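You operate a simulated robot arm through the tools that you are given. There is no shell and no other tool. Be economical: measure what you need, move in short steps, check, and stop when the job is done.

You are at the controls of a simulated robot arm. One attempt, no reset.

TASK
Try the teal and the blue plug gauge in the teal block and tally each result.
Fine: bench lamp on first and left on; green button once for the gauge that enters, orange once for the one that stops; gauges back in their rack.

Only the result counts: the job must be done as asked and must still hold three seconds after the hand-in. Knocking over, shifting, dropping, spilling or breaking anything else fails it.

THE ROBOT
A 5-joint arm with a two-finger parallel gripper, fixed in place. Base frame: the origin is at the foot of the arm, x ahead of it, y to its left, z up. Lengths are in mm, angles in rad, forces in N, time in s.
Its first joint turns from -1.152 to 1.152 rad. The tool tilts only in the upright plane through the base axis and itself; it spins freely about its own axis. Payload 1.57 kg.
The tool frame sits at the grasp point between the pads (the TCP): z along the fingers, y along the line on which they close. The tips reach 30 mm beyond it. Largest opening 80 mm; finger width 17, thickness 12; the body of the gripper, 40 by 82 mm, starts 80 mm behind the TCP.
Orientation is that of the tool frame in the base frame, as a unit quaternion [x, y, z, w]. With the fingers straight down and closing along the base's y, the tool's x points along the base's -x, its y along +y and its z along -z.

THE INTERFACE
- The arm moves only by the tool step_arm. Its argument "plan" is a list of rows, each a list of 7 numbers: the shift along the base's x, y, z in mm, then the turn, a rotation vector about the base's x, y, z in rad, then the closure in counts, from 0 (fully open) to 255 (shut). In form: [[dx, dy, dz, ax, ay, az, jaw], ...]. A call has 1 to 10 rows; each row shifts and turns the commanded pose from where the row before left it. Each row takes 0.2 s and may step no farther than 50 mm and 0.15 rad from the row before; otherwise, or with a gripper value out of range, the whole call is refused. Where a pose cannot be reached the arm comes as near as it can. A force on the tool above 90 N (or 10 N above the force at the start of the call, whichever is more), or a blocked arm, ends the call early, and 0.2 s more pass. The fingers move at their own pace (about 153 mm/s each) and stop on an object; they squeeze with about 31 N. The grip force told is the motor's: it shows also when the fingers shut on nothing. Time passes only in rows, and 0.2 s behind the last, so rows that do not move let the fingers close. The reply holds the time, the measured pose of the TCP, the force on the tool along the base axes, the opening and the grip force, in the units named above and with some noise.
- Cameras (640 x 400 px; columns grow to the right, rows downward): "scene" is fixed at [0.4, 377.9, 523.8]; the picture's right is [-0.97, -0.24, 0.00], its down [-0.15, 0.58, -0.81] and it looks along [0.20, -0.78, -0.59] (base axes); focal length 246 px, centre (320, 200). "wrist" rides on the gripper at [72, -7, -122] in the tool frame; the picture's right is [0.09, 1.00, 0.00], its down [-0.84, 0.08, -0.54] and it looks along [-0.54, 0.05, 0.84] (tool axes); focal length 238 px, centre (320, 200). There is no depth. A picture from a camera that has moved, and an enlarged one, comes with that camera's place and axes in the base frame and with its lens.
- camera(camera): a new picture of that camera. No time passes.
- enlarge(camera, box): a new picture of the part [left, top, right, bottom] of that camera's present view, enlarged. No time passes.
- job_done(): hands the job in; it is judged then, once.

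Work in short steps. Places have to be worked out from the pictures, the camera data and where the tool is seen: move nearer, look again, correct. Check each grasp and each placing, and mend what went wrong. You have 120 turns and 68 pictures in all, those below and enlarged ones among them. Open the gripper and draw the arm clear of the work before you hand the job in, unless the task says otherwise; then end with one line.

The tools are called as name(argument=value, ...) on one line, values as JSON. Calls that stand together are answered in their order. step_arm: Moves the arm, as the interface text tells. Its arguments: {"type":"object","properties":{"plan":{"type":"array","items":{"type":"array","items":{"type":"number"}}}},"required":["plan"]} The other tools are called the same way: camera (camera) takes a picture; enlarge (camera, box) takes an enlarged picture of a part of a camera's view; job_done () hands the job in.

At the start:

```text
clock: 0.0
eef_pos: [326.9, 53.5, 336.1]
tool_rot: [-0.001, 1.0, 0.001, 0.0]
contact_force: [-0.6, -0.4, 1.5]
gripper_width: 80.0
grip_force: 0.0
```

scene: 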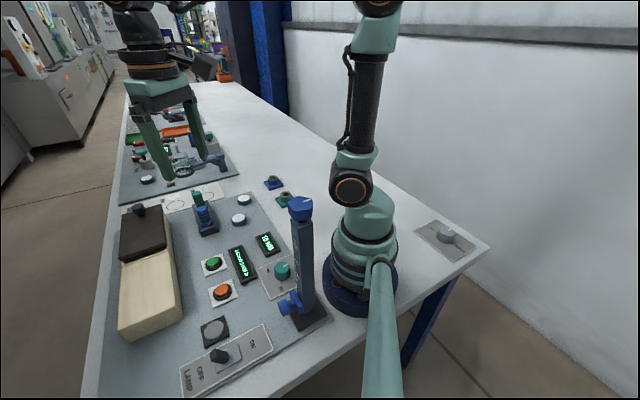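
wrist: 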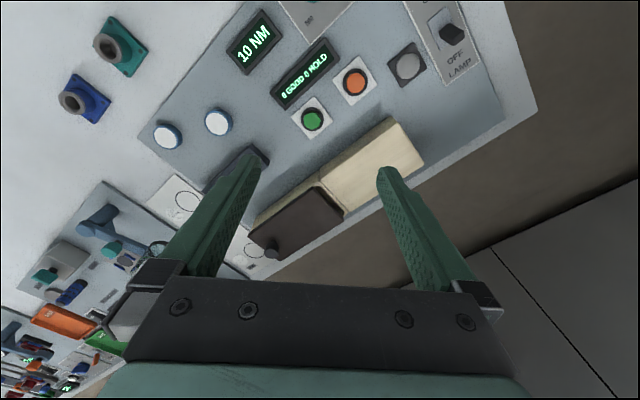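

The panel seems to lie near z≈0 by triangulating the green button across both views, not at -569. I'll look closer before moving.

enlarge(camera="scene", box=[100, 170, 340, 320])

enlarge(camera="scene", box=[160, 290, 320, 400])

enlarge(camera="wrist", box=[40, 0, 280, 150])

enlarge(camera="wrist", box=[280, 0, 520, 150])

```text
2.67 times, centred on (220, 245) of scene
camera zoom: at [0.4, 377.9, 523.8], right [-0.97, -0.24, 0.0], down [-0.15, 0.58, -0.81], along [0.2, -0.78, -0.59], focal length 656 px, centre (587, 80)
```

zoom: 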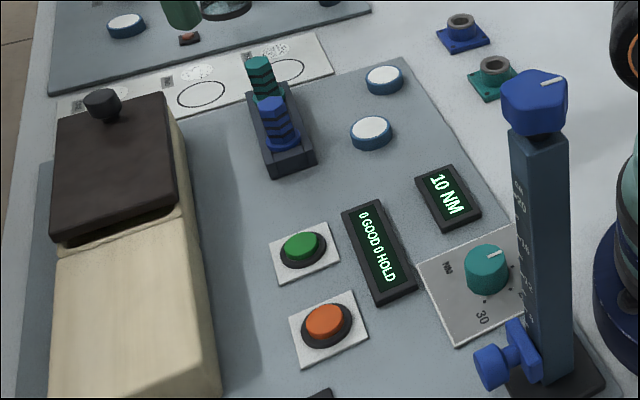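

```text
3.64 times, centred on (240, 345) of scene
camera zoom: at [0.4, 377.9, 523.8], right [-0.97, -0.24, 0.0], down [-0.15, 0.58, -0.81], along [0.2, -0.78, -0.59], focal length 894 px, centre (611, -327)
```

zoom: 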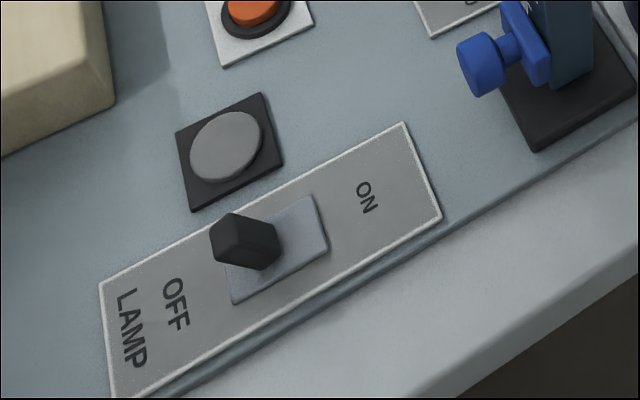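

```text
2.67 times, centred on (160, 75) of wrist
camera zoom: at [254.9, 45.9, 457.9], right [-0.09, 1.0, 0.0], down [0.84, 0.08, 0.54], along [0.54, 0.05, -0.84], focal length 636 px, centre (747, 533)
```

zoom: 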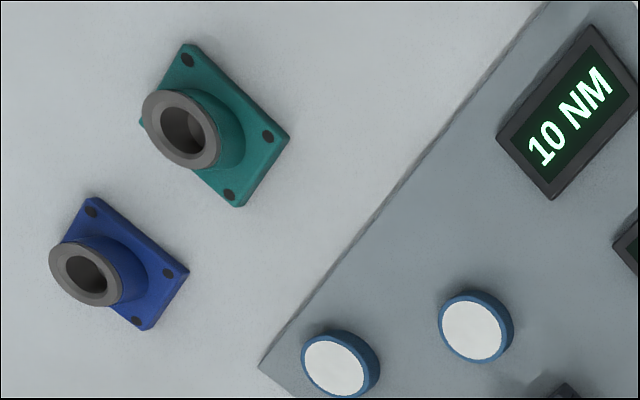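

```text
2.67 times, centred on (400, 75) of wrist
camera zoom: at [254.9, 45.9, 457.9], right [-0.09, 1.0, 0.0], down [0.84, 0.08, 0.54], along [0.54, 0.05, -0.84], focal length 636 px, centre (107, 533)
```

zoom: 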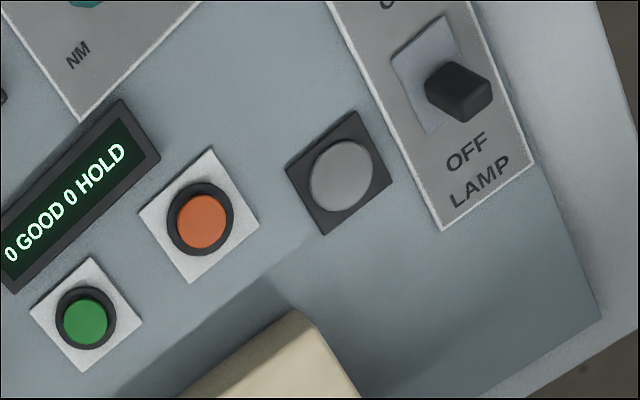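

Surface confirmed at z≈0 near the switch (about (218,229)); the green button top is about (371,42,20), orange (303,110), teal bore (288,-272). I'll shift sideways to see the gauge rack unobstructed.

step_arm(plan=[[0, -50, 0, 0, 0, 0, 0], [0, -50, 0, 0, 0, 0, 0], [0, 0, 0, 0, 0, 0, 0]])

camera(camera="wrist")

```text
clock: 0.8
eef_pos: [326.4, -47.8, 336.0]
tool_rot: [0.0, 1.0, -0.001, 0.0]
contact_force: [0.5, 1.0, 0.0]
gripper_width: 80.2
grip_force: 0.0
```

```text
61 pictures are left
camera wrist: at [255.1, -54.7, 458.5], right [-0.09, 1.0, 0.0], down [0.84, 0.08, 0.54], along [0.54, 0.05, -0.84], focal length 238 px, centre (320, 200)
```

wrist: 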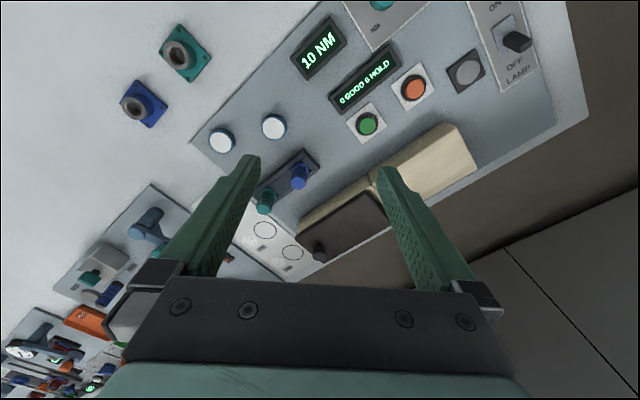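

enlarge(camera="wrist", box=[230, 130, 350, 205])

enlarge(camera="scene", box=[150, 170, 270, 245])

```text
5.33 times, centred on (290, 168) of wrist
camera zoom: at [255.1, -54.7, 458.5], right [-0.09, 1.0, 0.0], down [0.84, 0.08, 0.54], along [0.54, 0.05, -0.84], focal length 1271 px, centre (480, 373)
```

zoom: 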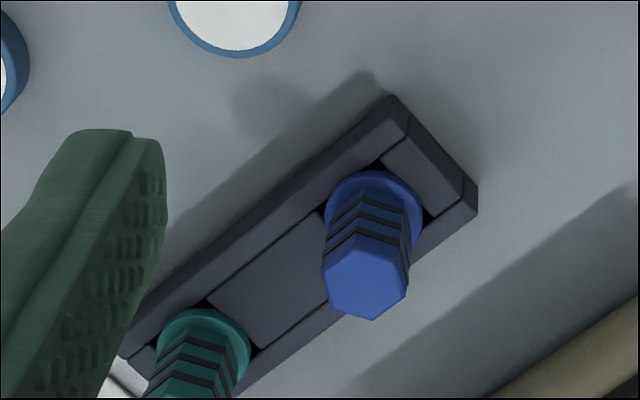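

```text
5.33 times, centred on (210, 208) of scene
camera zoom: at [0.4, 377.9, 523.8], right [-0.97, -0.24, 0.0], down [-0.15, 0.58, -0.81], along [0.2, -0.78, -0.59], focal length 1311 px, centre (907, 160)
```

zoom: 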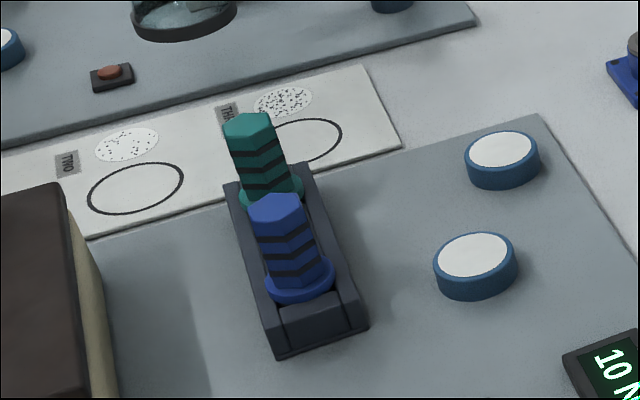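

Gauges located: blue top ≈(465,-74,89), teal further out ≈(522,-137). Lamp first: moving above the switch, spinning the tool to align radially.

step_arm(plan=[[-14.5, 41, 0, 0, 0, 0.115, 0], [-14.5, 41, 0, 0, 0, 0.115, 100], [-14.5, 41, 0, 0, 0, 0.115, 255], [-14.5, 41, 0, 0, 0, 0.115, 255], [-14.5, 41, 0, 0, 0, 0.115, 255], [-14.5, 41, 0, 0, 0, 0.115, 255], [-14.5, 41, 0, 0, 0, 0.115, 255], [0, 0, -50, 0, 0, 0, 255], [0, 0, -50, 0, 0, 0, 255], [0, 0, 0, 0, 0, 0, 255]])

camera(camera="wrist")

camera(camera="scene")

```text
clock: 3.0
eef_pos: [226.2, 240.0, 234.1]
tool_rot: [-0.392, 0.92, 0.0, 0.0]
contact_force: [0.4, 0.6, 0.6]
gripper_width: 0.1
grip_force: 21.6
```

```text
58 pictures are left
camera wrist: at [181.3, 183.4, 355.8], right [-0.78, 0.62, 0.0], down [0.52, 0.66, 0.54], along [0.34, 0.42, -0.84], focal length 238 px, centre (320, 200)
```

wrist: 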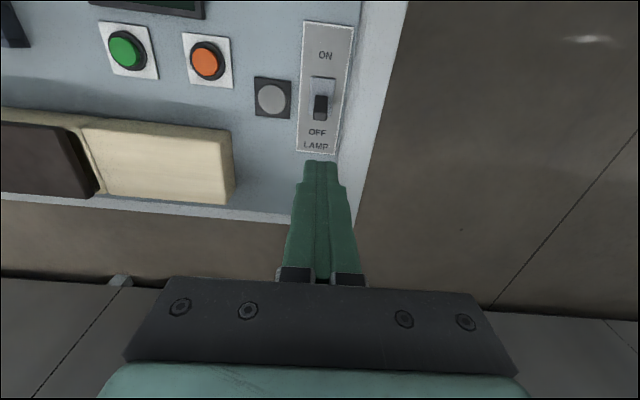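

```text
57 pictures are left
```

scene: 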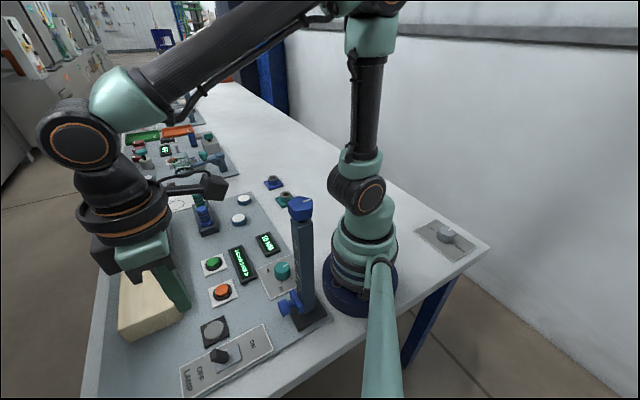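

enlarge(camera="wrist", box=[264, 50, 384, 125])

```text
5.33 times, centred on (324, 88) of wrist
camera zoom: at [181.3, 183.4, 355.8], right [-0.78, 0.62, 0.0], down [0.52, 0.66, 0.54], along [0.34, 0.42, -0.84], focal length 1271 px, centre (299, 800)
```

zoom: 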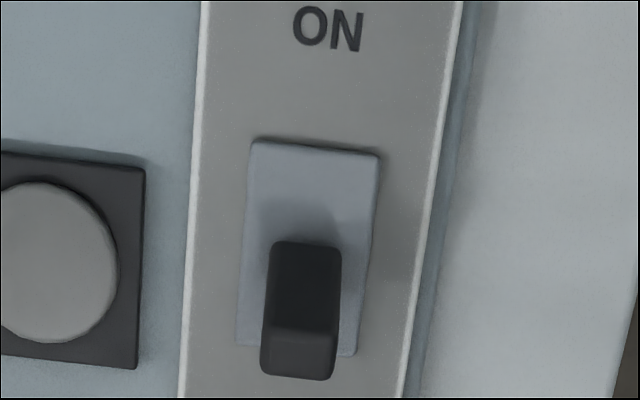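

Toggle lever tips toward OFF (outward), tip ≈(230,241,36), pivot ≈(216,229). I'll go down on its outer side with closed fingers, then push inward.

step_arm(plan=[[24.5, 26, 0, 0, 0, 0, 255], [0, 0, -46, 0, 0, 0, 255], [0, 0, -46, 0, 0, 0, 255], [0, 0, -44, 0, 0, 0, 255], [0, 0, -25, 0, 0, 0, 255], [0, 0, -25, 0, 0, 0, 255], [0, 0, 0, 0, 0, 0, 255]])

camera(camera="wrist")

```text
clock: 4.6
eef_pos: [250.4, 264.7, 50.7]
tool_rot: [-0.391, 0.92, 0.0, 0.0]
contact_force: [-0.2, 0.6, -0.2]
gripper_width: 0.2
grip_force: 21.8
```

```text
55 pictures are left
camera wrist: at [205.4, 208.2, 171.6], right [-0.78, 0.62, 0.0], down [0.52, 0.66, 0.54], along [0.34, 0.42, -0.84], focal length 238 px, centre (320, 200)
```

wrist: 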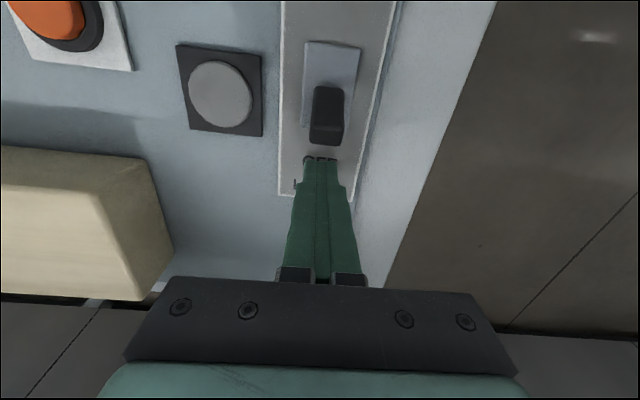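

Aligned; pushing inward about 40 mm.

step_arm(plan=[[-5.5, -5.8, 0, 0, 0, 0, 255], [-5.5, -5.8, 0, 0, 0, 0, 255], [-5.5, -5.8, 0, 0, 0, 0, 255], [-5.5, -5.8, 0, 0, 0, 0, 255], [-5.5, -5.8, 0, 0, 0, 0, 255], [0, 0, 0, 0, 0, 0, 255]])

camera(camera="wrist")

```text
clock: 6.0
eef_pos: [223.7, 239.7, 50.7]
tool_rot: [-0.391, 0.92, 0.002, 0.004]
contact_force: [12.0, 12.8, -1.1]
gripper_width: 0.0
grip_force: 21.4
```

```text
54 pictures are left
camera wrist: at [178.2, 180.8, 171.8], right [-0.78, 0.62, 0.0], down [0.52, 0.65, 0.55], along [0.34, 0.43, -0.83], focal length 238 px, centre (320, 200)
```

wrist: 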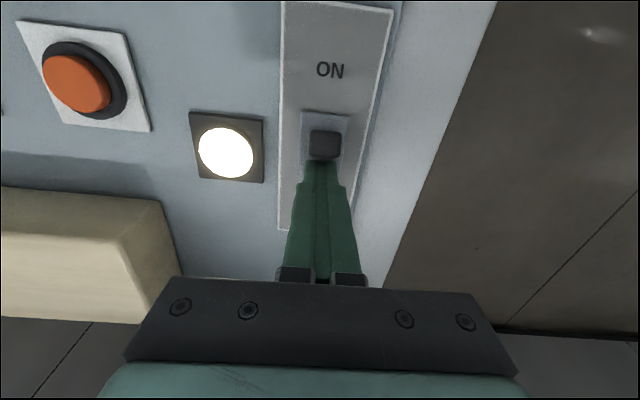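

Lamp lit; lever about upright. Push a few mm further so it stays thrown, then back off.

step_arm(plan=[[-4, -4.2, 0, 0, 0, 0, 255], [-4, -4.2, 0, 0, 0, 0, 255], [0, 0, 0, 0, 0, 0, 255]])

step_arm(plan=[[6, 6.3, 0, 0, 0, 0, 255], [12, 12.6, 0, 0, 0, 0, 255], [0, 0, 40, 0, 0, 0, 255], [0, 0, 50, 0, 0, 0, 255], [0, 0, 50, 0, 0, 0, 255], [0, 0, 40, 0, 0, 0, 255], [0, 0, 0, 0, 0, 0, 255]])

camera(camera="wrist")

```text
clock: 6.8
eef_pos: [221.6, 237.6, 51.9]
tool_rot: [-0.39, 0.92, 0.007, 0.018]
contact_force: [37.7, 20.7, 9.3]
gripper_width: 0.1
grip_force: 20.8
```

```text
clock: 8.4
eef_pos: [230.5, 248.5, 231.9]
tool_rot: [-0.393, 0.92, 0.0, 0.0]
contact_force: [1.0, 0.1, 0.3]
gripper_width: 0.1
grip_force: 21.7
```

```text
53 pictures are left
camera wrist: at [184.9, 190.9, 353.4], right [-0.78, 0.62, 0.0], down [0.52, 0.66, 0.54], along [0.34, 0.42, -0.84], focal length 238 px, centre (320, 200)
```

wrist: 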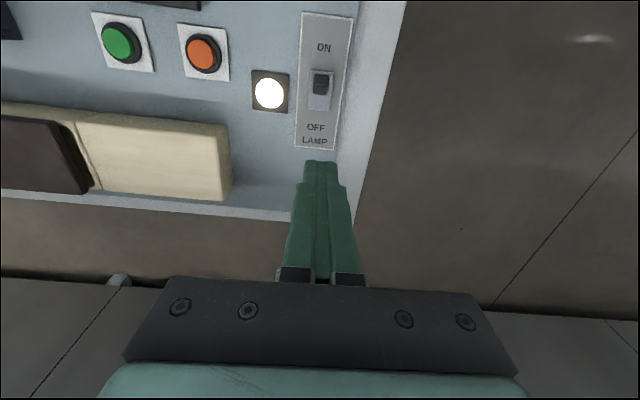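

Lamp is on and the switch holds. Next, swing over to the gauge rack for a closer look, opening the jaws.

step_arm(plan=[[17, -44, 7, 0, 0, -0.138, 255], [17, -44, 7, 0, 0, -0.138, 255], [17, -44, 7, 0, 0, -0.138, 255], [17, -44, 7, 0, 0, -0.138, 255], [17, -44, 7, 0, 0, -0.138, 200], [17, -44, 7, 0, 0, -0.138, 120], [17, -44, 7, 0, 0, -0.138, 120], [15, -2.5, 0, 0.024, -0.148, 0, 120], [15, -2.5, 0, 0.024, -0.148, 0, 120], [0, 0, 0, 0, 0, 0, 120]])

camera(camera="wrist")

camera(camera="scene")

```text
clock: 10.6
eef_pos: [384.3, -54.6, 279.1]
tool_rot: [0.087, 0.986, -0.008, 0.143]
contact_force: [-0.6, 0.2, 0.0]
gripper_width: 42.4
grip_force: 0.0
out of reach, approached as far as the arm can: row 9
```

```text
52 pictures are left
camera wrist: at [281.1, -43.9, 375.4], right [0.08, 1.0, -0.02], down [0.65, -0.04, 0.76], along [0.75, -0.07, -0.65], focal length 238 px, centre (320, 200)
```

wrist: 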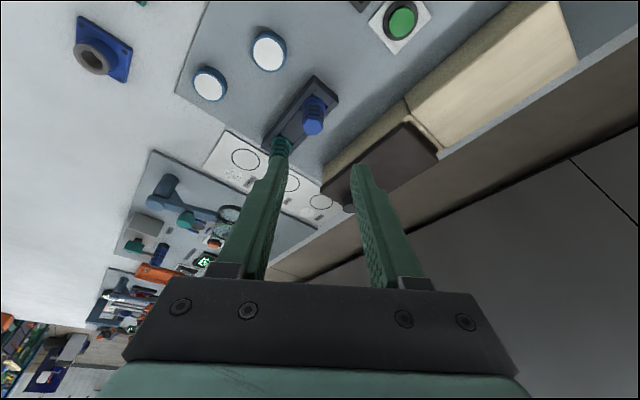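

```text
51 pictures are left
```

scene: 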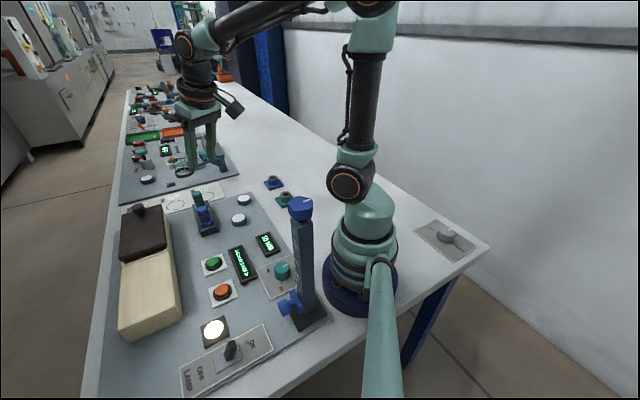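

Lamp still lit. The second tilt row was reported out of reach; I'll test with a null step to see what's commanded.

step_arm(plan=[[0, 0, 0, 0, 0, 0, 120]])

step_arm(plan=[[0, 0, 0, 0.01, -0.07, 0, 120], [0, 0, 0, 0, 0, 0, 120]])

```text
clock: 11.0
eef_pos: [383.7, -55.3, 278.1]
tool_rot: [0.086, 0.986, -0.008, 0.143]
contact_force: [0.0, 0.7, 0.0]
gripper_width: 42.4
grip_force: 0.1
```

```text
clock: 11.6
eef_pos: [383.9, -54.0, 279.3]
tool_rot: [0.088, 0.98, -0.009, 0.177]
contact_force: [0.3, 0.0, 0.5]
gripper_width: 42.2
grip_force: 0.0
```

The failed row was my sign error on the tilt axis; tilting works. Now swing to the teal gauge's azimuth (≈-0.257) and tilt to ≈0.8 rad at a safe height.

step_arm(plan=[[3, -47.7, 0, 0, 0, -0.117, 120], [0, 0, 0, -0.0376, -0.143, 0, 120], [0, 0, 0, -0.0376, -0.143, 0, 120], [0, 0, 0, -0.0376, -0.143, 0, 120], [0, 0, -30, 0, 0, 0, 120], [0, 0, -30, 0, 0, 0, 120], [0, 0, 0, 0, 0, 0, 120]])

camera(camera="wrist")

camera(camera="scene")

```text
clock: 13.2
eef_pos: [385.1, -101.1, 220.0]
tool_rot: [0.136, 0.911, -0.041, 0.387]
contact_force: [0.0, 0.3, 0.3]
gripper_width: 42.3
grip_force: 0.0
```

```text
50 pictures are left
camera wrist: at [251.4, -70.1, 252.9], right [0.22, 0.98, -0.04], down [0.2, -0.01, 0.98], along [0.95, -0.22, -0.2], focal length 238 px, centre (320, 200)
```

wrist: 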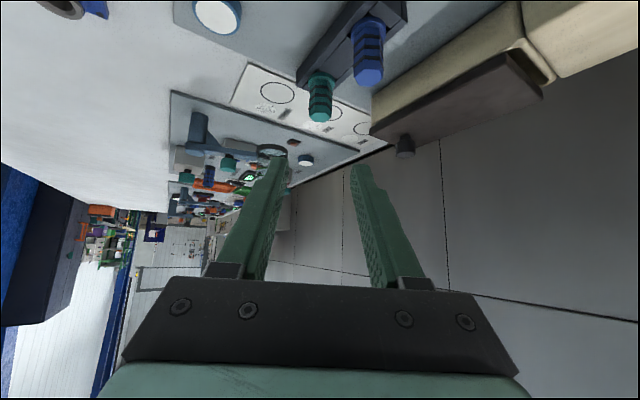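

```text
49 pictures are left
```

scene: 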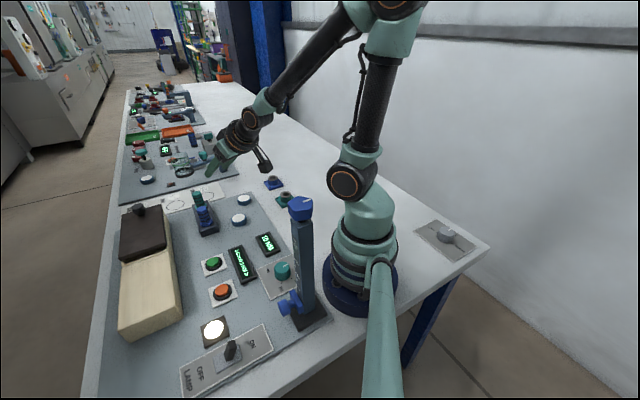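

enlarge(camera="wrist", box=[280, 0, 440, 130])

enlarge(camera="scene", box=[170, 180, 230, 240])

```text
3.08 times, centred on (360, 65) of wrist
camera zoom: at [251.4, -70.1, 252.9], right [0.22, 0.98, -0.04], down [0.2, -0.01, 0.98], along [0.95, -0.22, -0.2], focal length 733 px, centre (197, 615)
```

zoom: 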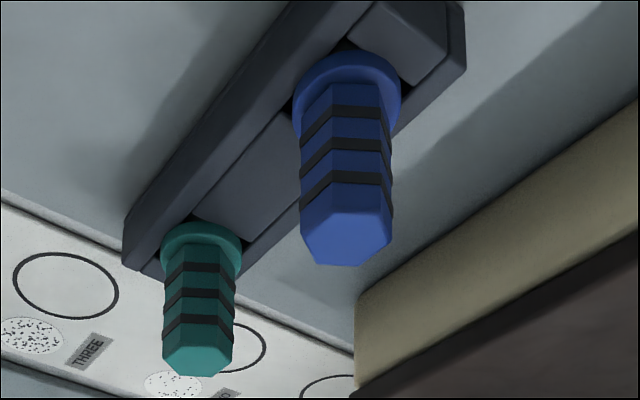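

```text
6.67 times, centred on (200, 210) of scene
camera zoom: at [0.4, 377.9, 523.8], right [-0.97, -0.24, 0.0], down [-0.15, 0.58, -0.81], along [0.2, -0.78, -0.59], focal length 1639 px, centre (1120, 133)
```

zoom: 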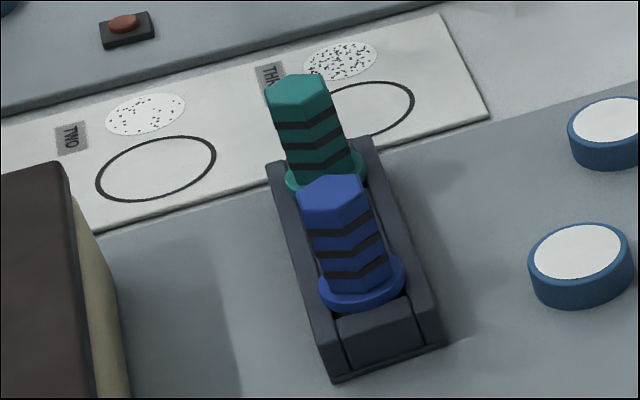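

Triangulated: teal top ≈(526,-137,87), blue ≈(463.5,-73.5,87), handles ~28 mm wide. I'll open to ~58 mm and go out above the teal gauge.

step_arm(plan=[[47, -12, -15, 0, 0, 0.0007, 70], [47, -12, -15, 0, 0, 0.0007, 70], [46.9, -11.9, -15, 0, 0, 0.0006, 70], [0, 0, -20, 0, 0, 0, 70], [0, 0, 0, 0, 0, 0, 70]])

camera(camera="wrist")

enlarge(camera="scene", box=[140, 150, 260, 225])

```text
refused: row 1 steps farther than a row can; nothing moved
```

```text
46 pictures are left
camera wrist: at [251.4, -70.1, 252.9], right [0.22, 0.98, -0.04], down [0.2, -0.01, 0.98], along [0.95, -0.22, -0.2], focal length 238 px, centre (320, 200)
```

wrist: 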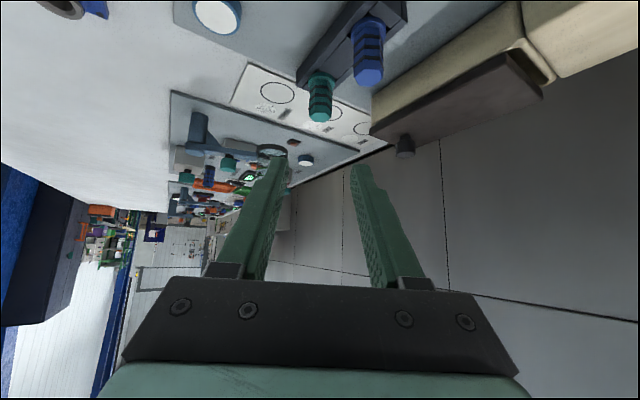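

```text
5.33 times, centred on (200, 188) of scene
camera zoom: at [0.4, 377.9, 523.8], right [-0.97, -0.24, 0.0], down [-0.15, 0.58, -0.81], along [0.2, -0.78, -0.59], focal length 1311 px, centre (960, 267)
```

zoom: 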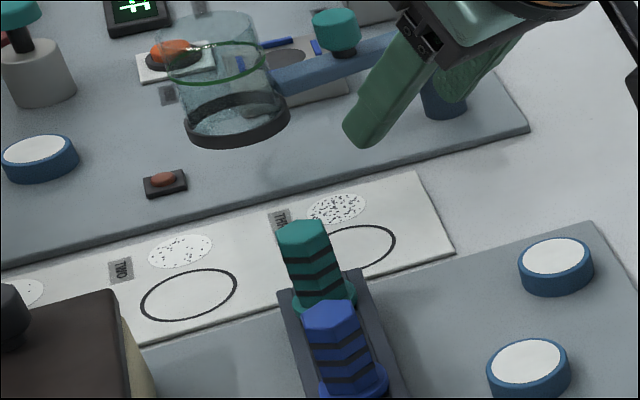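

The row was slightly too long; splitting into more rows.

step_arm(plan=[[35.2, -9, -12, 0, 0, 0.0005, 70], [35.2, -9, -12, 0, 0, 0.0005, 70], [35.2, -9, -12, 0, 0, 0.0005, 70], [35.2, -9, -12, 0, 0, 0.0005, 70], [0, 0, -15, 0, 0, 0, 70], [0, 0, 0, 0, 0, 0, 70]])

```text
clock: 14.6
eef_pos: [525.6, -137.3, 155.8]
tool_rot: [0.136, 0.911, -0.042, 0.386]
contact_force: [-0.8, -0.2, -0.1]
gripper_width: 58.0
grip_force: 0.2
```

Reached above the teal gauge. Checking alignment in both views.

camera(camera="wrist")

enlarge(camera="scene", box=[140, 140, 260, 215])

```text
44 pictures are left
camera wrist: at [391.5, -106.6, 189.6], right [0.22, 0.98, -0.04], down [0.2, -0.01, 0.98], along [0.95, -0.22, -0.2], focal length 238 px, centre (320, 200)
```

wrist: 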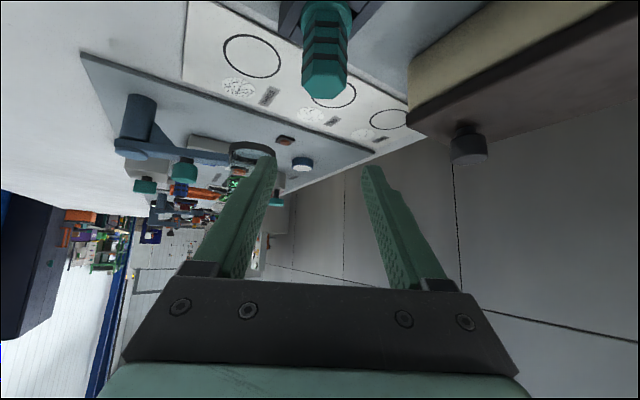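

```text
5.33 times, centred on (200, 178) of scene
camera zoom: at [0.4, 377.9, 523.8], right [-0.97, -0.24, 0.0], down [-0.15, 0.58, -0.81], along [0.2, -0.78, -0.59], focal length 1311 px, centre (960, 320)
```

zoom: 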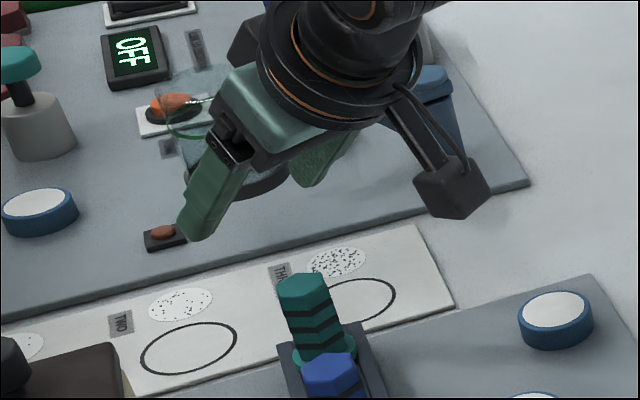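

Aligned within ~1 mm. Descending to grip height z≈75.

step_arm(plan=[[0, 0, -20, 0, 0, 0, 70], [0, 0, -20, 0, 0, 0, 70], [0, 0, -20, 0, 0, 0, 70], [0, 0, -20, 0, 0, 0, 70], [0, 0, 0, 0, 0, 0, 70]])

enlarge(camera="scene", box=[150, 155, 270, 230])

camera(camera="wrist")

```text
clock: 15.8
eef_pos: [527.2, -137.4, 75.8]
tool_rot: [0.135, 0.911, -0.041, 0.386]
contact_force: [0.0, 0.2, 0.3]
gripper_width: 58.2
grip_force: 0.1
```

```text
5.33 times, centred on (210, 192) of scene
camera zoom: at [0.4, 377.9, 523.8], right [-0.97, -0.24, 0.0], down [-0.15, 0.58, -0.81], along [0.2, -0.78, -0.59], focal length 1311 px, centre (907, 240)
```

zoom: 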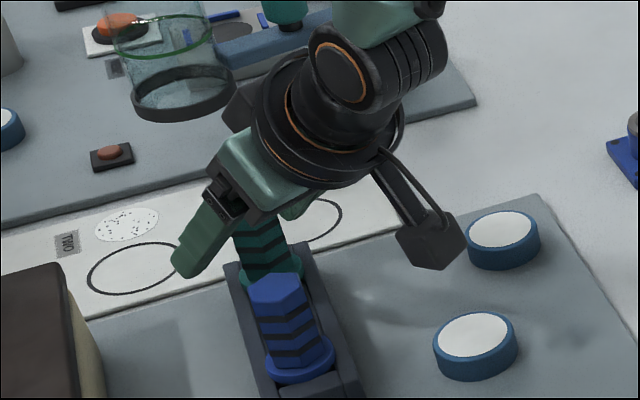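

```text
41 pictures are left
camera wrist: at [393.0, -106.5, 109.0], right [0.22, 0.98, -0.04], down [0.2, -0.01, 0.98], along [0.96, -0.22, -0.2], focal length 238 px, centre (320, 200)
```

wrist: 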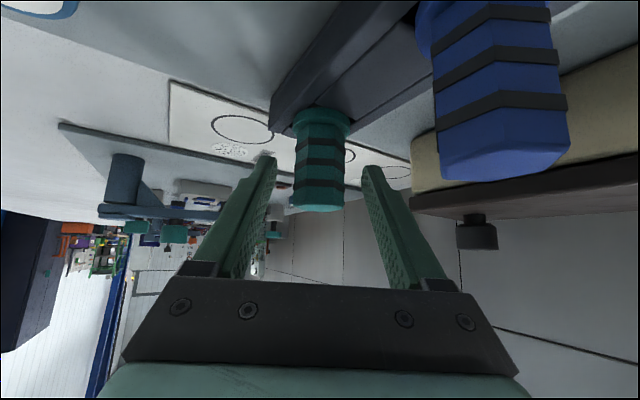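

Fingers straddle the teal handle centrally. Closing.

step_arm(plan=[[0, 0, 0, 0, 0, 0, 120], [0, 0, 0, 0, 0, 0, 255], [0, 0, 0, 0, 0, 0, 255], [0, 0, 0, 0, 0, 0, 255]])

step_arm(plan=[[0, 0, 15, 0, 0, 0, 255], [0, 0, 20, 0, 0, 0, 255], [0, 0, 25, 0, 0, 0, 255], [0, 0, 25, 0, 0, 0, 255], [0, 0, 0, 0, 0, 0, 255]])

camera(camera="wrist")

enlarge(camera="scene", box=[150, 135, 270, 210])

```text
clock: 16.8
eef_pos: [527.9, -138.2, 76.2]
tool_rot: [0.136, 0.911, -0.042, 0.387]
contact_force: [-0.3, -0.9, 2.0]
gripper_width: 29.1
grip_force: 30.9
```

```text
clock: 18.0
eef_pos: [527.3, -135.7, 159.9]
tool_rot: [0.135, 0.911, -0.041, 0.387]
contact_force: [0.7, 0.3, -0.5]
gripper_width: 28.7
grip_force: 31.2
```

```text
40 pictures are left
camera wrist: at [393.4, -105.8, 194.0], right [0.22, 0.98, -0.04], down [0.2, -0.01, 0.98], along [0.96, -0.22, -0.2], focal length 238 px, centre (320, 200)
```

wrist: 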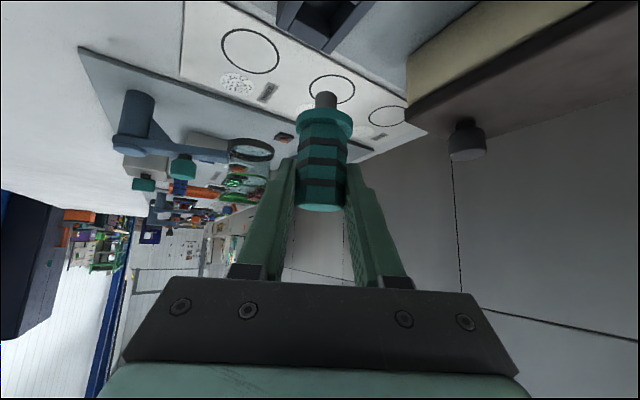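

```text
5.33 times, centred on (210, 172) of scene
camera zoom: at [0.4, 377.9, 523.8], right [-0.97, -0.24, 0.0], down [-0.15, 0.58, -0.81], along [0.2, -0.78, -0.59], focal length 1311 px, centre (907, 347)
```

zoom: 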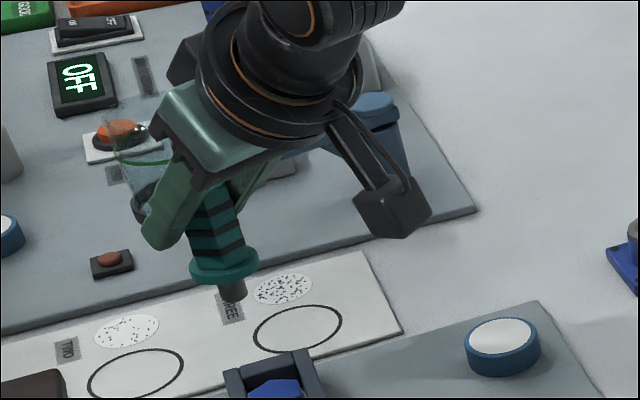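

Teal gauge held (28.7 mm); pin bottom ≈61 mm below TCP, flange ≈46 below. Carry to the teal block (bore ≈(288,-265), top ≈40), retracting first and then swinging.

step_arm(plan=[[0, 0, 10, 0, 0, 0, 255], [-37.15, 9.6, 0, 0, 0, 0, 255], [-37.15, 9.6, 0, 0, 0, 0, 255], [-37.15, 9.6, 0, 0, 0, 0, 255], [-37.15, 9.6, 0, 0, 0, 0, 255], [-11.4, -36.5, 0, 0, 0, -0.098, 255], [-14.9, -35.3, 0, 0, 0, -0.098, 255], [-18.3, -33.7, 0, 0, 0, -0.098, 255], [-21.6, -31.6, 0, 0, 0, -0.098, 255], [0, 0, 0, 0, 0, 0, 255]])

camera(camera="wrist")

camera(camera="scene")

```text
clock: 20.2
eef_pos: [324.4, -239.5, 173.3]
tool_rot: [0.309, 0.868, -0.112, 0.371]
contact_force: [0.0, -0.1, -1.2]
gripper_width: 29.0
grip_force: 30.6
out of reach, approached as far as the arm can: row 5
```

```text
38 pictures are left
camera wrist: at [211.4, -160.5, 205.8], right [0.57, 0.82, -0.03], down [0.18, -0.09, 0.98], along [0.8, -0.56, -0.2], focal length 238 px, centre (320, 200)
```

wrist: 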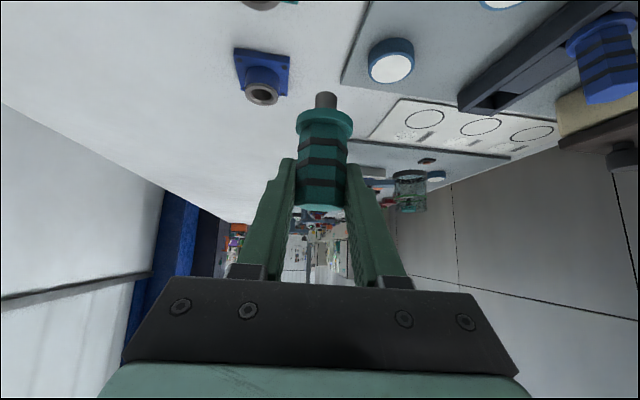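

```text
37 pictures are left
```

scene: 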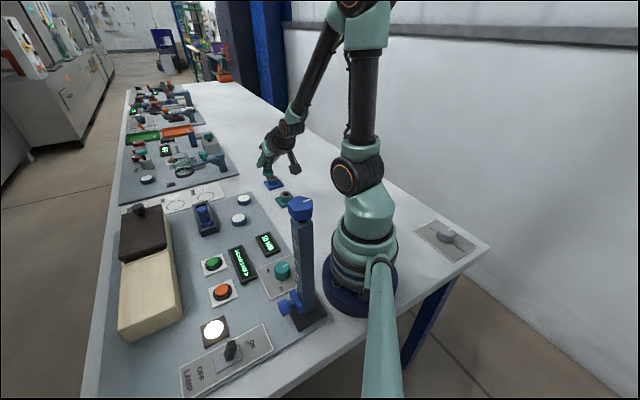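

Min-reach limit seems to be at r≈403 with this tilt at this height. Swing on to the block's azimuth at r≈403 and look.

step_arm(plan=[[-13.5, -17, 0, 0, 0, -0.054, 255], [-14.3, -16.5, 0, 0, 0, -0.054, 255], [0, 0, 0, 0, 0, 0, 255]])

camera(camera="wrist")

enlarge(camera="scene", box=[250, 140, 330, 220])

```text
clock: 21.0
eef_pos: [295.9, -272.9, 171.0]
tool_rot: [0.356, 0.85, -0.133, 0.365]
contact_force: [-0.2, -0.4, -1.4]
gripper_width: 29.0
grip_force: 31.0
```

```text
36 pictures are left
camera wrist: at [193.0, -182.6, 204.6], right [0.65, 0.76, -0.03], down [0.17, -0.11, 0.98], along [0.74, -0.65, -0.2], focal length 238 px, centre (320, 200)
```

wrist: 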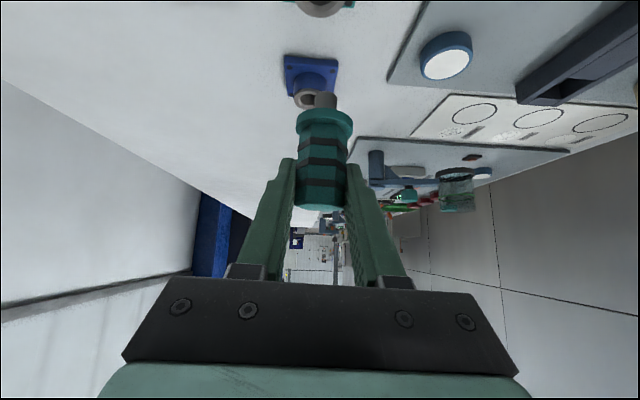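

```text
5.00 times, centred on (290, 180) of scene
camera zoom: at [0.4, 377.9, 523.8], right [-0.97, -0.24, 0.0], down [-0.15, 0.58, -0.81], along [0.2, -0.78, -0.59], focal length 1229 px, centre (470, 300)
```

zoom: 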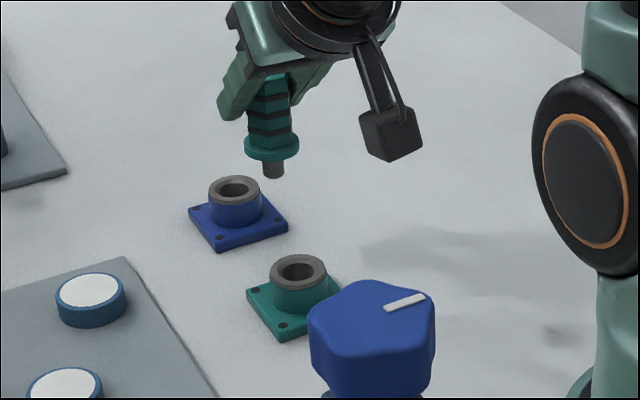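

Scene view shows block and pin clearly. Lower to z≈125 (pin still ≥15 mm above the bushing) and try moving inward to r≈392.

step_arm(plan=[[0, 0, -23, 0, 0, 0, 255], [0, 0, -23, 0, 0, 0, 255], [-4, 3.7, 0, 0, 0, 0, 255], [-4, 3.7, 0, 0, 0, 0, 255], [0, 0, 0, 0, 0, 0, 255]])

enlarge(camera="scene", box=[270, 165, 318, 213])

camera(camera="wrist")

```text
clock: 22.2
eef_pos: [296.9, -273.5, 125.2]
tool_rot: [0.355, 0.851, -0.132, 0.364]
contact_force: [-0.1, 0.6, -1.8]
gripper_width: 28.9
grip_force: 31.0
out of reach, approached as far as the arm can: row 1, 3, 4
```

```text
8.33 times, centred on (294, 189) of scene
camera zoom: at [0.4, 377.9, 523.8], right [-0.97, -0.24, 0.0], down [-0.15, 0.58, -0.81], along [0.2, -0.78, -0.59], focal length 2049 px, centre (537, 292)
```

zoom: 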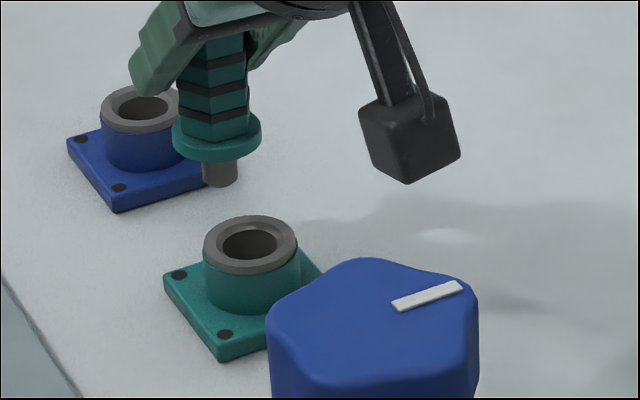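

```text
33 pictures are left
camera wrist: at [193.3, -183.0, 158.4], right [0.65, 0.76, -0.03], down [0.17, -0.11, 0.98], along [0.74, -0.65, -0.2], focal length 238 px, centre (320, 200)
```

wrist: 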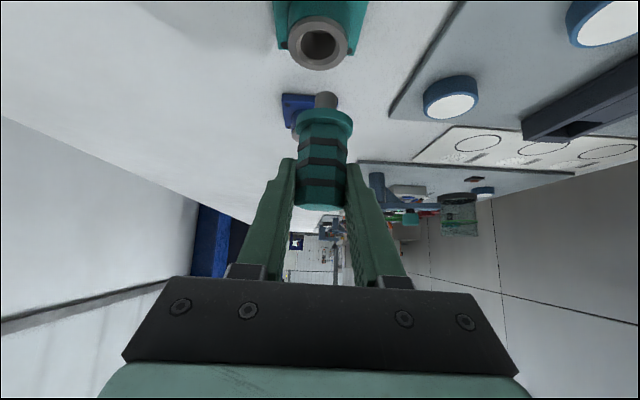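

Tilt 0.8 can't get in to the bore's radius (≈390), and the tool is also rolled ~0.03 rad from my earlier wrong tilt. I'll return the teal gauge to the rack and regrasp at ≈0.62 tilt with corrected spin.

step_arm(plan=[[0, 0, 45, 0, 0, 0, 255], [25.6, 30.1, 0, 0, 0, 0.0979, 255], [22.2, 32.7, 0, 0, 0, 0.0979, 255], [19, 34.7, 0, 0, 0, 0.0979, 255], [15.4, 36.4, 0, 0, 0, 0.0979, 255], [11.8, 37.7, 0, 0, 0, 0.0979, 255], [45.5, -11.9, 0, 0, 0, 0, 255], [45.5, -11.9, 0, 0, 0, 0, 255], [45.5, -11.9, 0, 0, 0, 0, 255], [0, 0, 0, 0, 0, 0, 255]])

```text
clock: 24.4
eef_pos: [526.3, -136.4, 168.4]
tool_rot: [0.138, 0.911, -0.04, 0.388]
contact_force: [0.0, 0.4, -1.1]
gripper_width: 28.8
grip_force: 30.9
```

step_arm(plan=[[0.8, -0.6, -25, 0, 0, 0, 255], [0, 0, -23, 0, 0, 0, 255], [0, 0, 0, 0, 0, 0, 255]])

enlarge(camera="wrist", box=[260, 40, 400, 128])

enlarge(camera="scene", box=[170, 165, 240, 235])

```text
clock: 25.2
eef_pos: [526.4, -138.4, 123.2]
tool_rot: [0.138, 0.911, -0.039, 0.387]
contact_force: [-0.1, 0.0, -1.1]
gripper_width: 28.8
grip_force: 31.1
```

```text
4.55 times, centred on (330, 84) of wrist
camera zoom: at [393.5, -106.3, 155.4], right [0.22, 0.97, -0.03], down [0.2, -0.01, 0.98], along [0.95, -0.22, -0.2], focal length 1083 px, centre (274, 727)
```

zoom: 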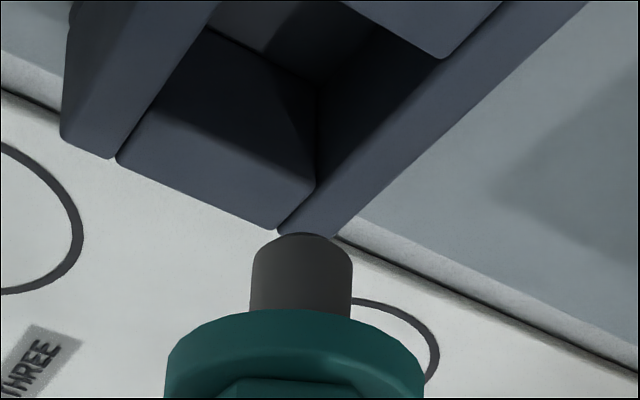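

```text
5.71 times, centred on (205, 200) of scene
camera zoom: at [0.4, 377.9, 523.8], right [-0.97, -0.24, 0.0], down [-0.15, 0.58, -0.81], along [0.2, -0.78, -0.59], focal length 1405 px, centre (977, 200)
```

zoom: 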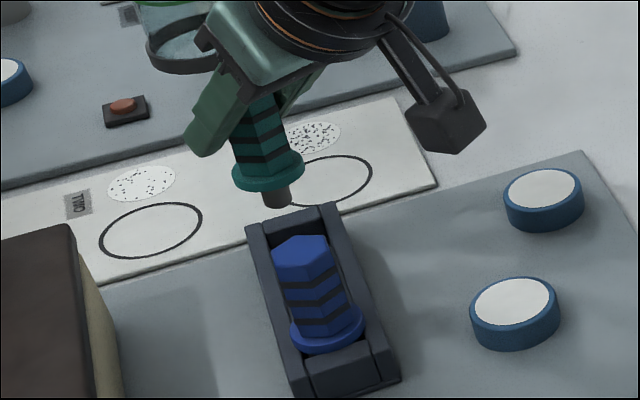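

Rack pocket lines up with the original grasp pose. Lower it back down to z≈76.

step_arm(plan=[[0.5, 0.6, -20, 0, 0, 0, 255], [0, 0, -15, 0, 0, 0, 255], [0, 0, -7, 0, 0, 0, 255], [0, 0, -4, 0, 0, 0, 255], [0, 0, 0, 0, 0, 0, 255]])

enlarge(camera="wrist", box=[240, 70, 400, 220])

```text
clock: 26.4
eef_pos: [528.8, -138.0, 77.4]
tool_rot: [0.138, 0.911, -0.04, 0.386]
contact_force: [0.0, 0.5, -1.5]
gripper_width: 29.0
grip_force: 30.6
```

```text
2.67 times, centred on (320, 145) of wrist
camera zoom: at [395.4, -106.6, 110.6], right [0.22, 0.97, -0.03], down [0.2, -0.01, 0.98], along [0.95, -0.22, -0.2], focal length 636 px, centre (320, 347)
```

zoom: 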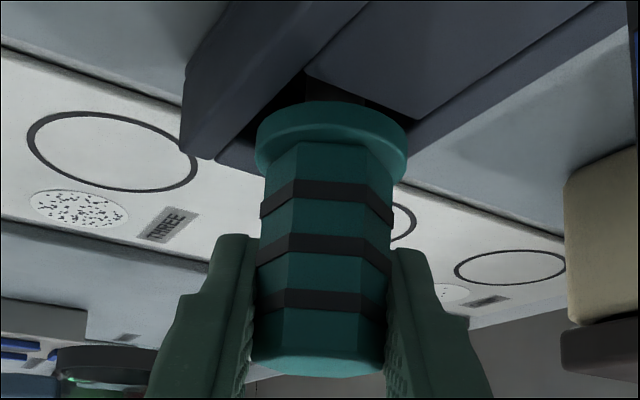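

Still bearing the weight; ease down a little more until it seats.

step_arm(plan=[[0, 0, -1, 0, 0, 0, 255], [0, 0, -1, 0, 0, 0, 255], [0, 0, 0, 0, 0, 0, 255]])

```text
clock: 27.2
eef_pos: [531.0, -138.8, 76.4]
tool_rot: [0.138, 0.91, -0.041, 0.389]
contact_force: [-2.9, 1.2, 13.2]
gripper_width: 29.0
grip_force: 31.2
```

Seated (contact force up). Release, rise, then correct the spin and reduce tilt to ≈0.62.

step_arm(plan=[[0, 0, 0.5, 0, 0, 0, 140], [0, 0, 0, 0, 0, 0, 70], [0, 0, 0, 0, 0, 0, 70], [0, 0, 25, 0, 0, 0, 70], [0, 0, 35, 0, 0, 0, 70], [0, 0, 30, 0, 0, 0, 70], [0, 0, 0, -0.0295, 0.0077, 0.0297, 70], [0, 0, 0, 0.0215, 0.082, 0, 70], [0, 0, 0, 0.0215, 0.082, 0, 70], [0, 0, 0, 0, 0, 0, 70]])

camera(camera="wrist")

```text
clock: 29.4
eef_pos: [529.3, -137.8, 164.4]
tool_rot: [0.123, 0.943, -0.038, 0.307]
contact_force: [-0.3, 0.3, 0.0]
gripper_width: 58.0
grip_force: 0.2
```

```text
29 pictures are left
camera wrist: at [401.7, -111.8, 221.2], right [0.18, 0.98, -0.05], down [0.37, -0.02, 0.93], along [0.91, -0.19, -0.36], focal length 238 px, centre (320, 200)
```

wrist: 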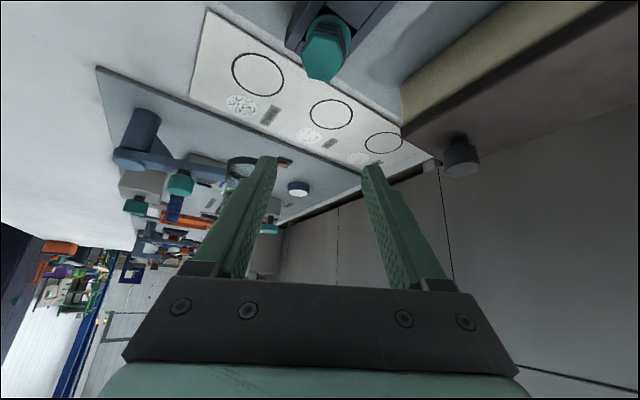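

enlarge(camera="wrist", box=[270, 0, 400, 90])

enlarge(camera="scene", box=[170, 165, 240, 235])

```text
4.44 times, centred on (335, 45) of wrist
camera zoom: at [401.7, -111.8, 221.2], right [0.18, 0.98, -0.05], down [0.37, -0.02, 0.93], along [0.91, -0.19, -0.36], focal length 1059 px, centre (253, 889)
```

zoom: 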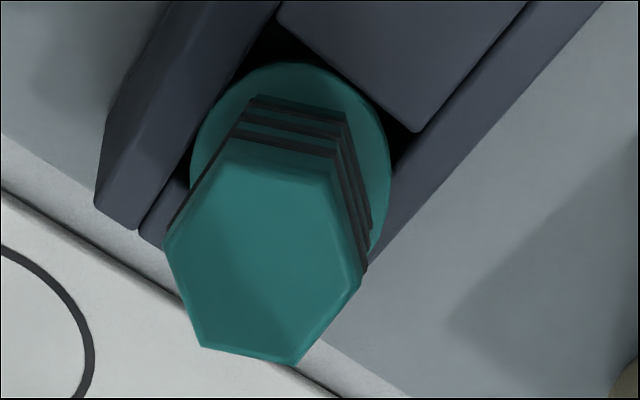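

```text
5.71 times, centred on (205, 200) of scene
camera zoom: at [0.4, 377.9, 523.8], right [-0.97, -0.24, 0.0], down [-0.15, 0.58, -0.81], along [0.2, -0.78, -0.59], focal length 1405 px, centre (977, 200)
```

zoom: 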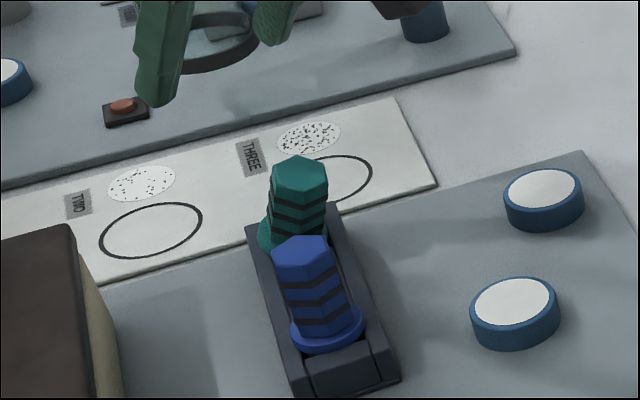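

The teal gauge came to rest leaning inward (~0.2 rad) — its pin caught the outer bar edge since the arm sat ~3 mm too far out. I'll regrasp it at tilt ≈0.8 where it leans, lift, and then upright it by reducing tilt.

step_arm(plan=[[-5.5, 0.5, 0, -0.023, -0.087, -0.0015, 70], [-5.5, 0.5, 0, -0.023, -0.087, -0.0015, 70], [0, 0, -30, 0, 0, 0, 70], [0, 0, -30, 0, 0, 0, 70], [0, 0, -20, 0, 0, 0, 70], [0, 0, 0, 0, 0, 0, 70]])

camera(camera="wrist")

enlarge(camera="scene", box=[170, 165, 240, 235])

```text
clock: 30.8
eef_pos: [517.1, -137.3, 85.3]
tool_rot: [0.12, 0.911, -0.05, 0.391]
contact_force: [0.2, 1.0, 0.9]
gripper_width: 57.9
grip_force: 0.1
```

```text
26 pictures are left
camera wrist: at [382.5, -107.9, 116.4], right [0.2, 0.98, -0.06], down [0.2, 0.02, 0.98], along [0.96, -0.2, -0.19], focal length 238 px, centre (320, 200)
```

wrist: 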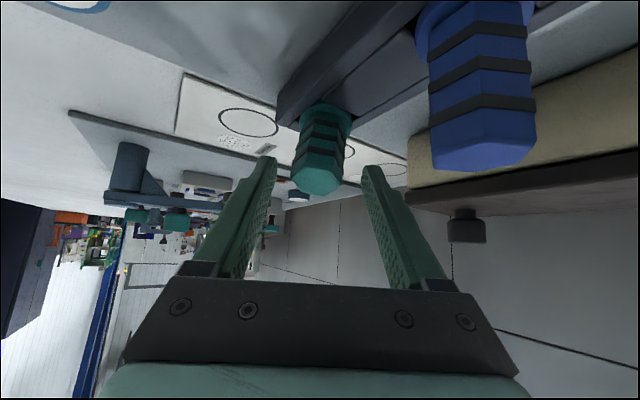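

```text
5.71 times, centred on (205, 200) of scene
camera zoom: at [0.4, 377.9, 523.8], right [-0.97, -0.24, 0.0], down [-0.15, 0.58, -0.81], along [0.2, -0.78, -0.59], focal length 1405 px, centre (977, 200)
```

zoom: 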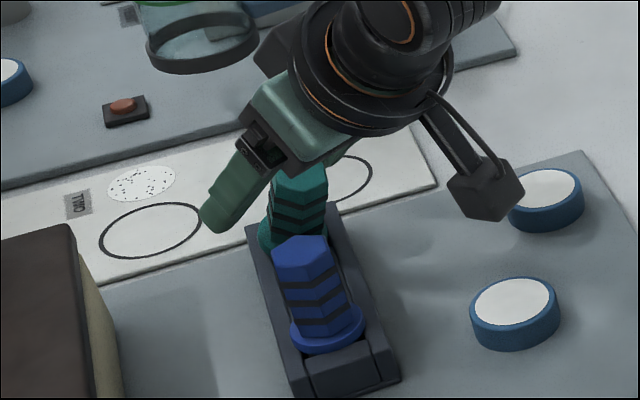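

Gauge is between the fingers; go down 9 mm to z≈76 and close.

step_arm(plan=[[0, 0, -9, 0, 0, 0, 70], [0, 0, 0, 0, 0, 0, 120], [0, 0, 0, 0, 0, 0, 255], [0, 0, 0, 0, 0, 0, 255], [0, 0, 0, 0, 0, 0, 255]])

step_arm(plan=[[-0.5, 0.1, 8, 0, 0, 0, 255], [0, 0, 12, 0, 0, 0, 255], [0, 0, 30, 0, 0, 0, 255], [0, 0, 30, 0, 0, 0, 255], [0, 0, 0, 0, 0, 0, 255]])

camera(camera="wrist")

enlarge(camera="scene", box=[160, 145, 240, 225])

```text
clock: 32.0
eef_pos: [517.3, -136.2, 76.4]
tool_rot: [0.12, 0.911, -0.049, 0.391]
contact_force: [1.5, 2.6, 2.4]
gripper_width: 29.4
grip_force: 31.5
```

```text
clock: 33.2
eef_pos: [516.5, -136.3, 155.3]
tool_rot: [0.12, 0.912, -0.05, 0.39]
contact_force: [0.9, 0.3, -1.3]
gripper_width: 28.9
grip_force: 30.7
```

```text
24 pictures are left
camera wrist: at [381.2, -107.4, 187.2], right [0.2, 0.98, -0.06], down [0.2, 0.02, 0.98], along [0.96, -0.2, -0.19], focal length 238 px, centre (320, 200)
```

wrist: 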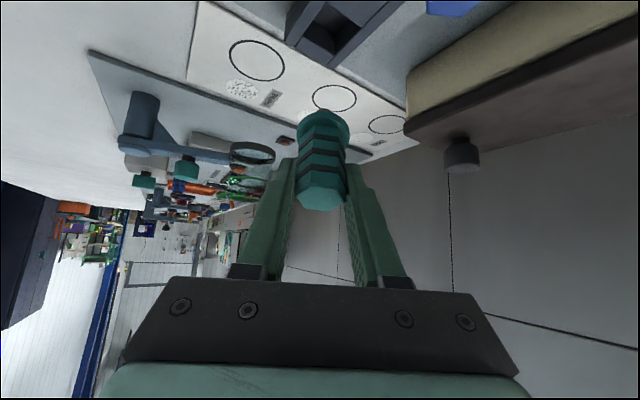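

```text
5.00 times, centred on (200, 185) of scene
camera zoom: at [0.4, 377.9, 523.8], right [-0.97, -0.24, 0.0], down [-0.15, 0.58, -0.81], along [0.2, -0.78, -0.59], focal length 1229 px, centre (920, 275)
```

zoom: 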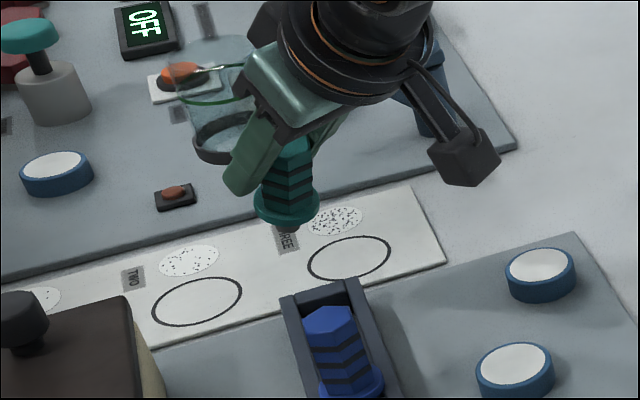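

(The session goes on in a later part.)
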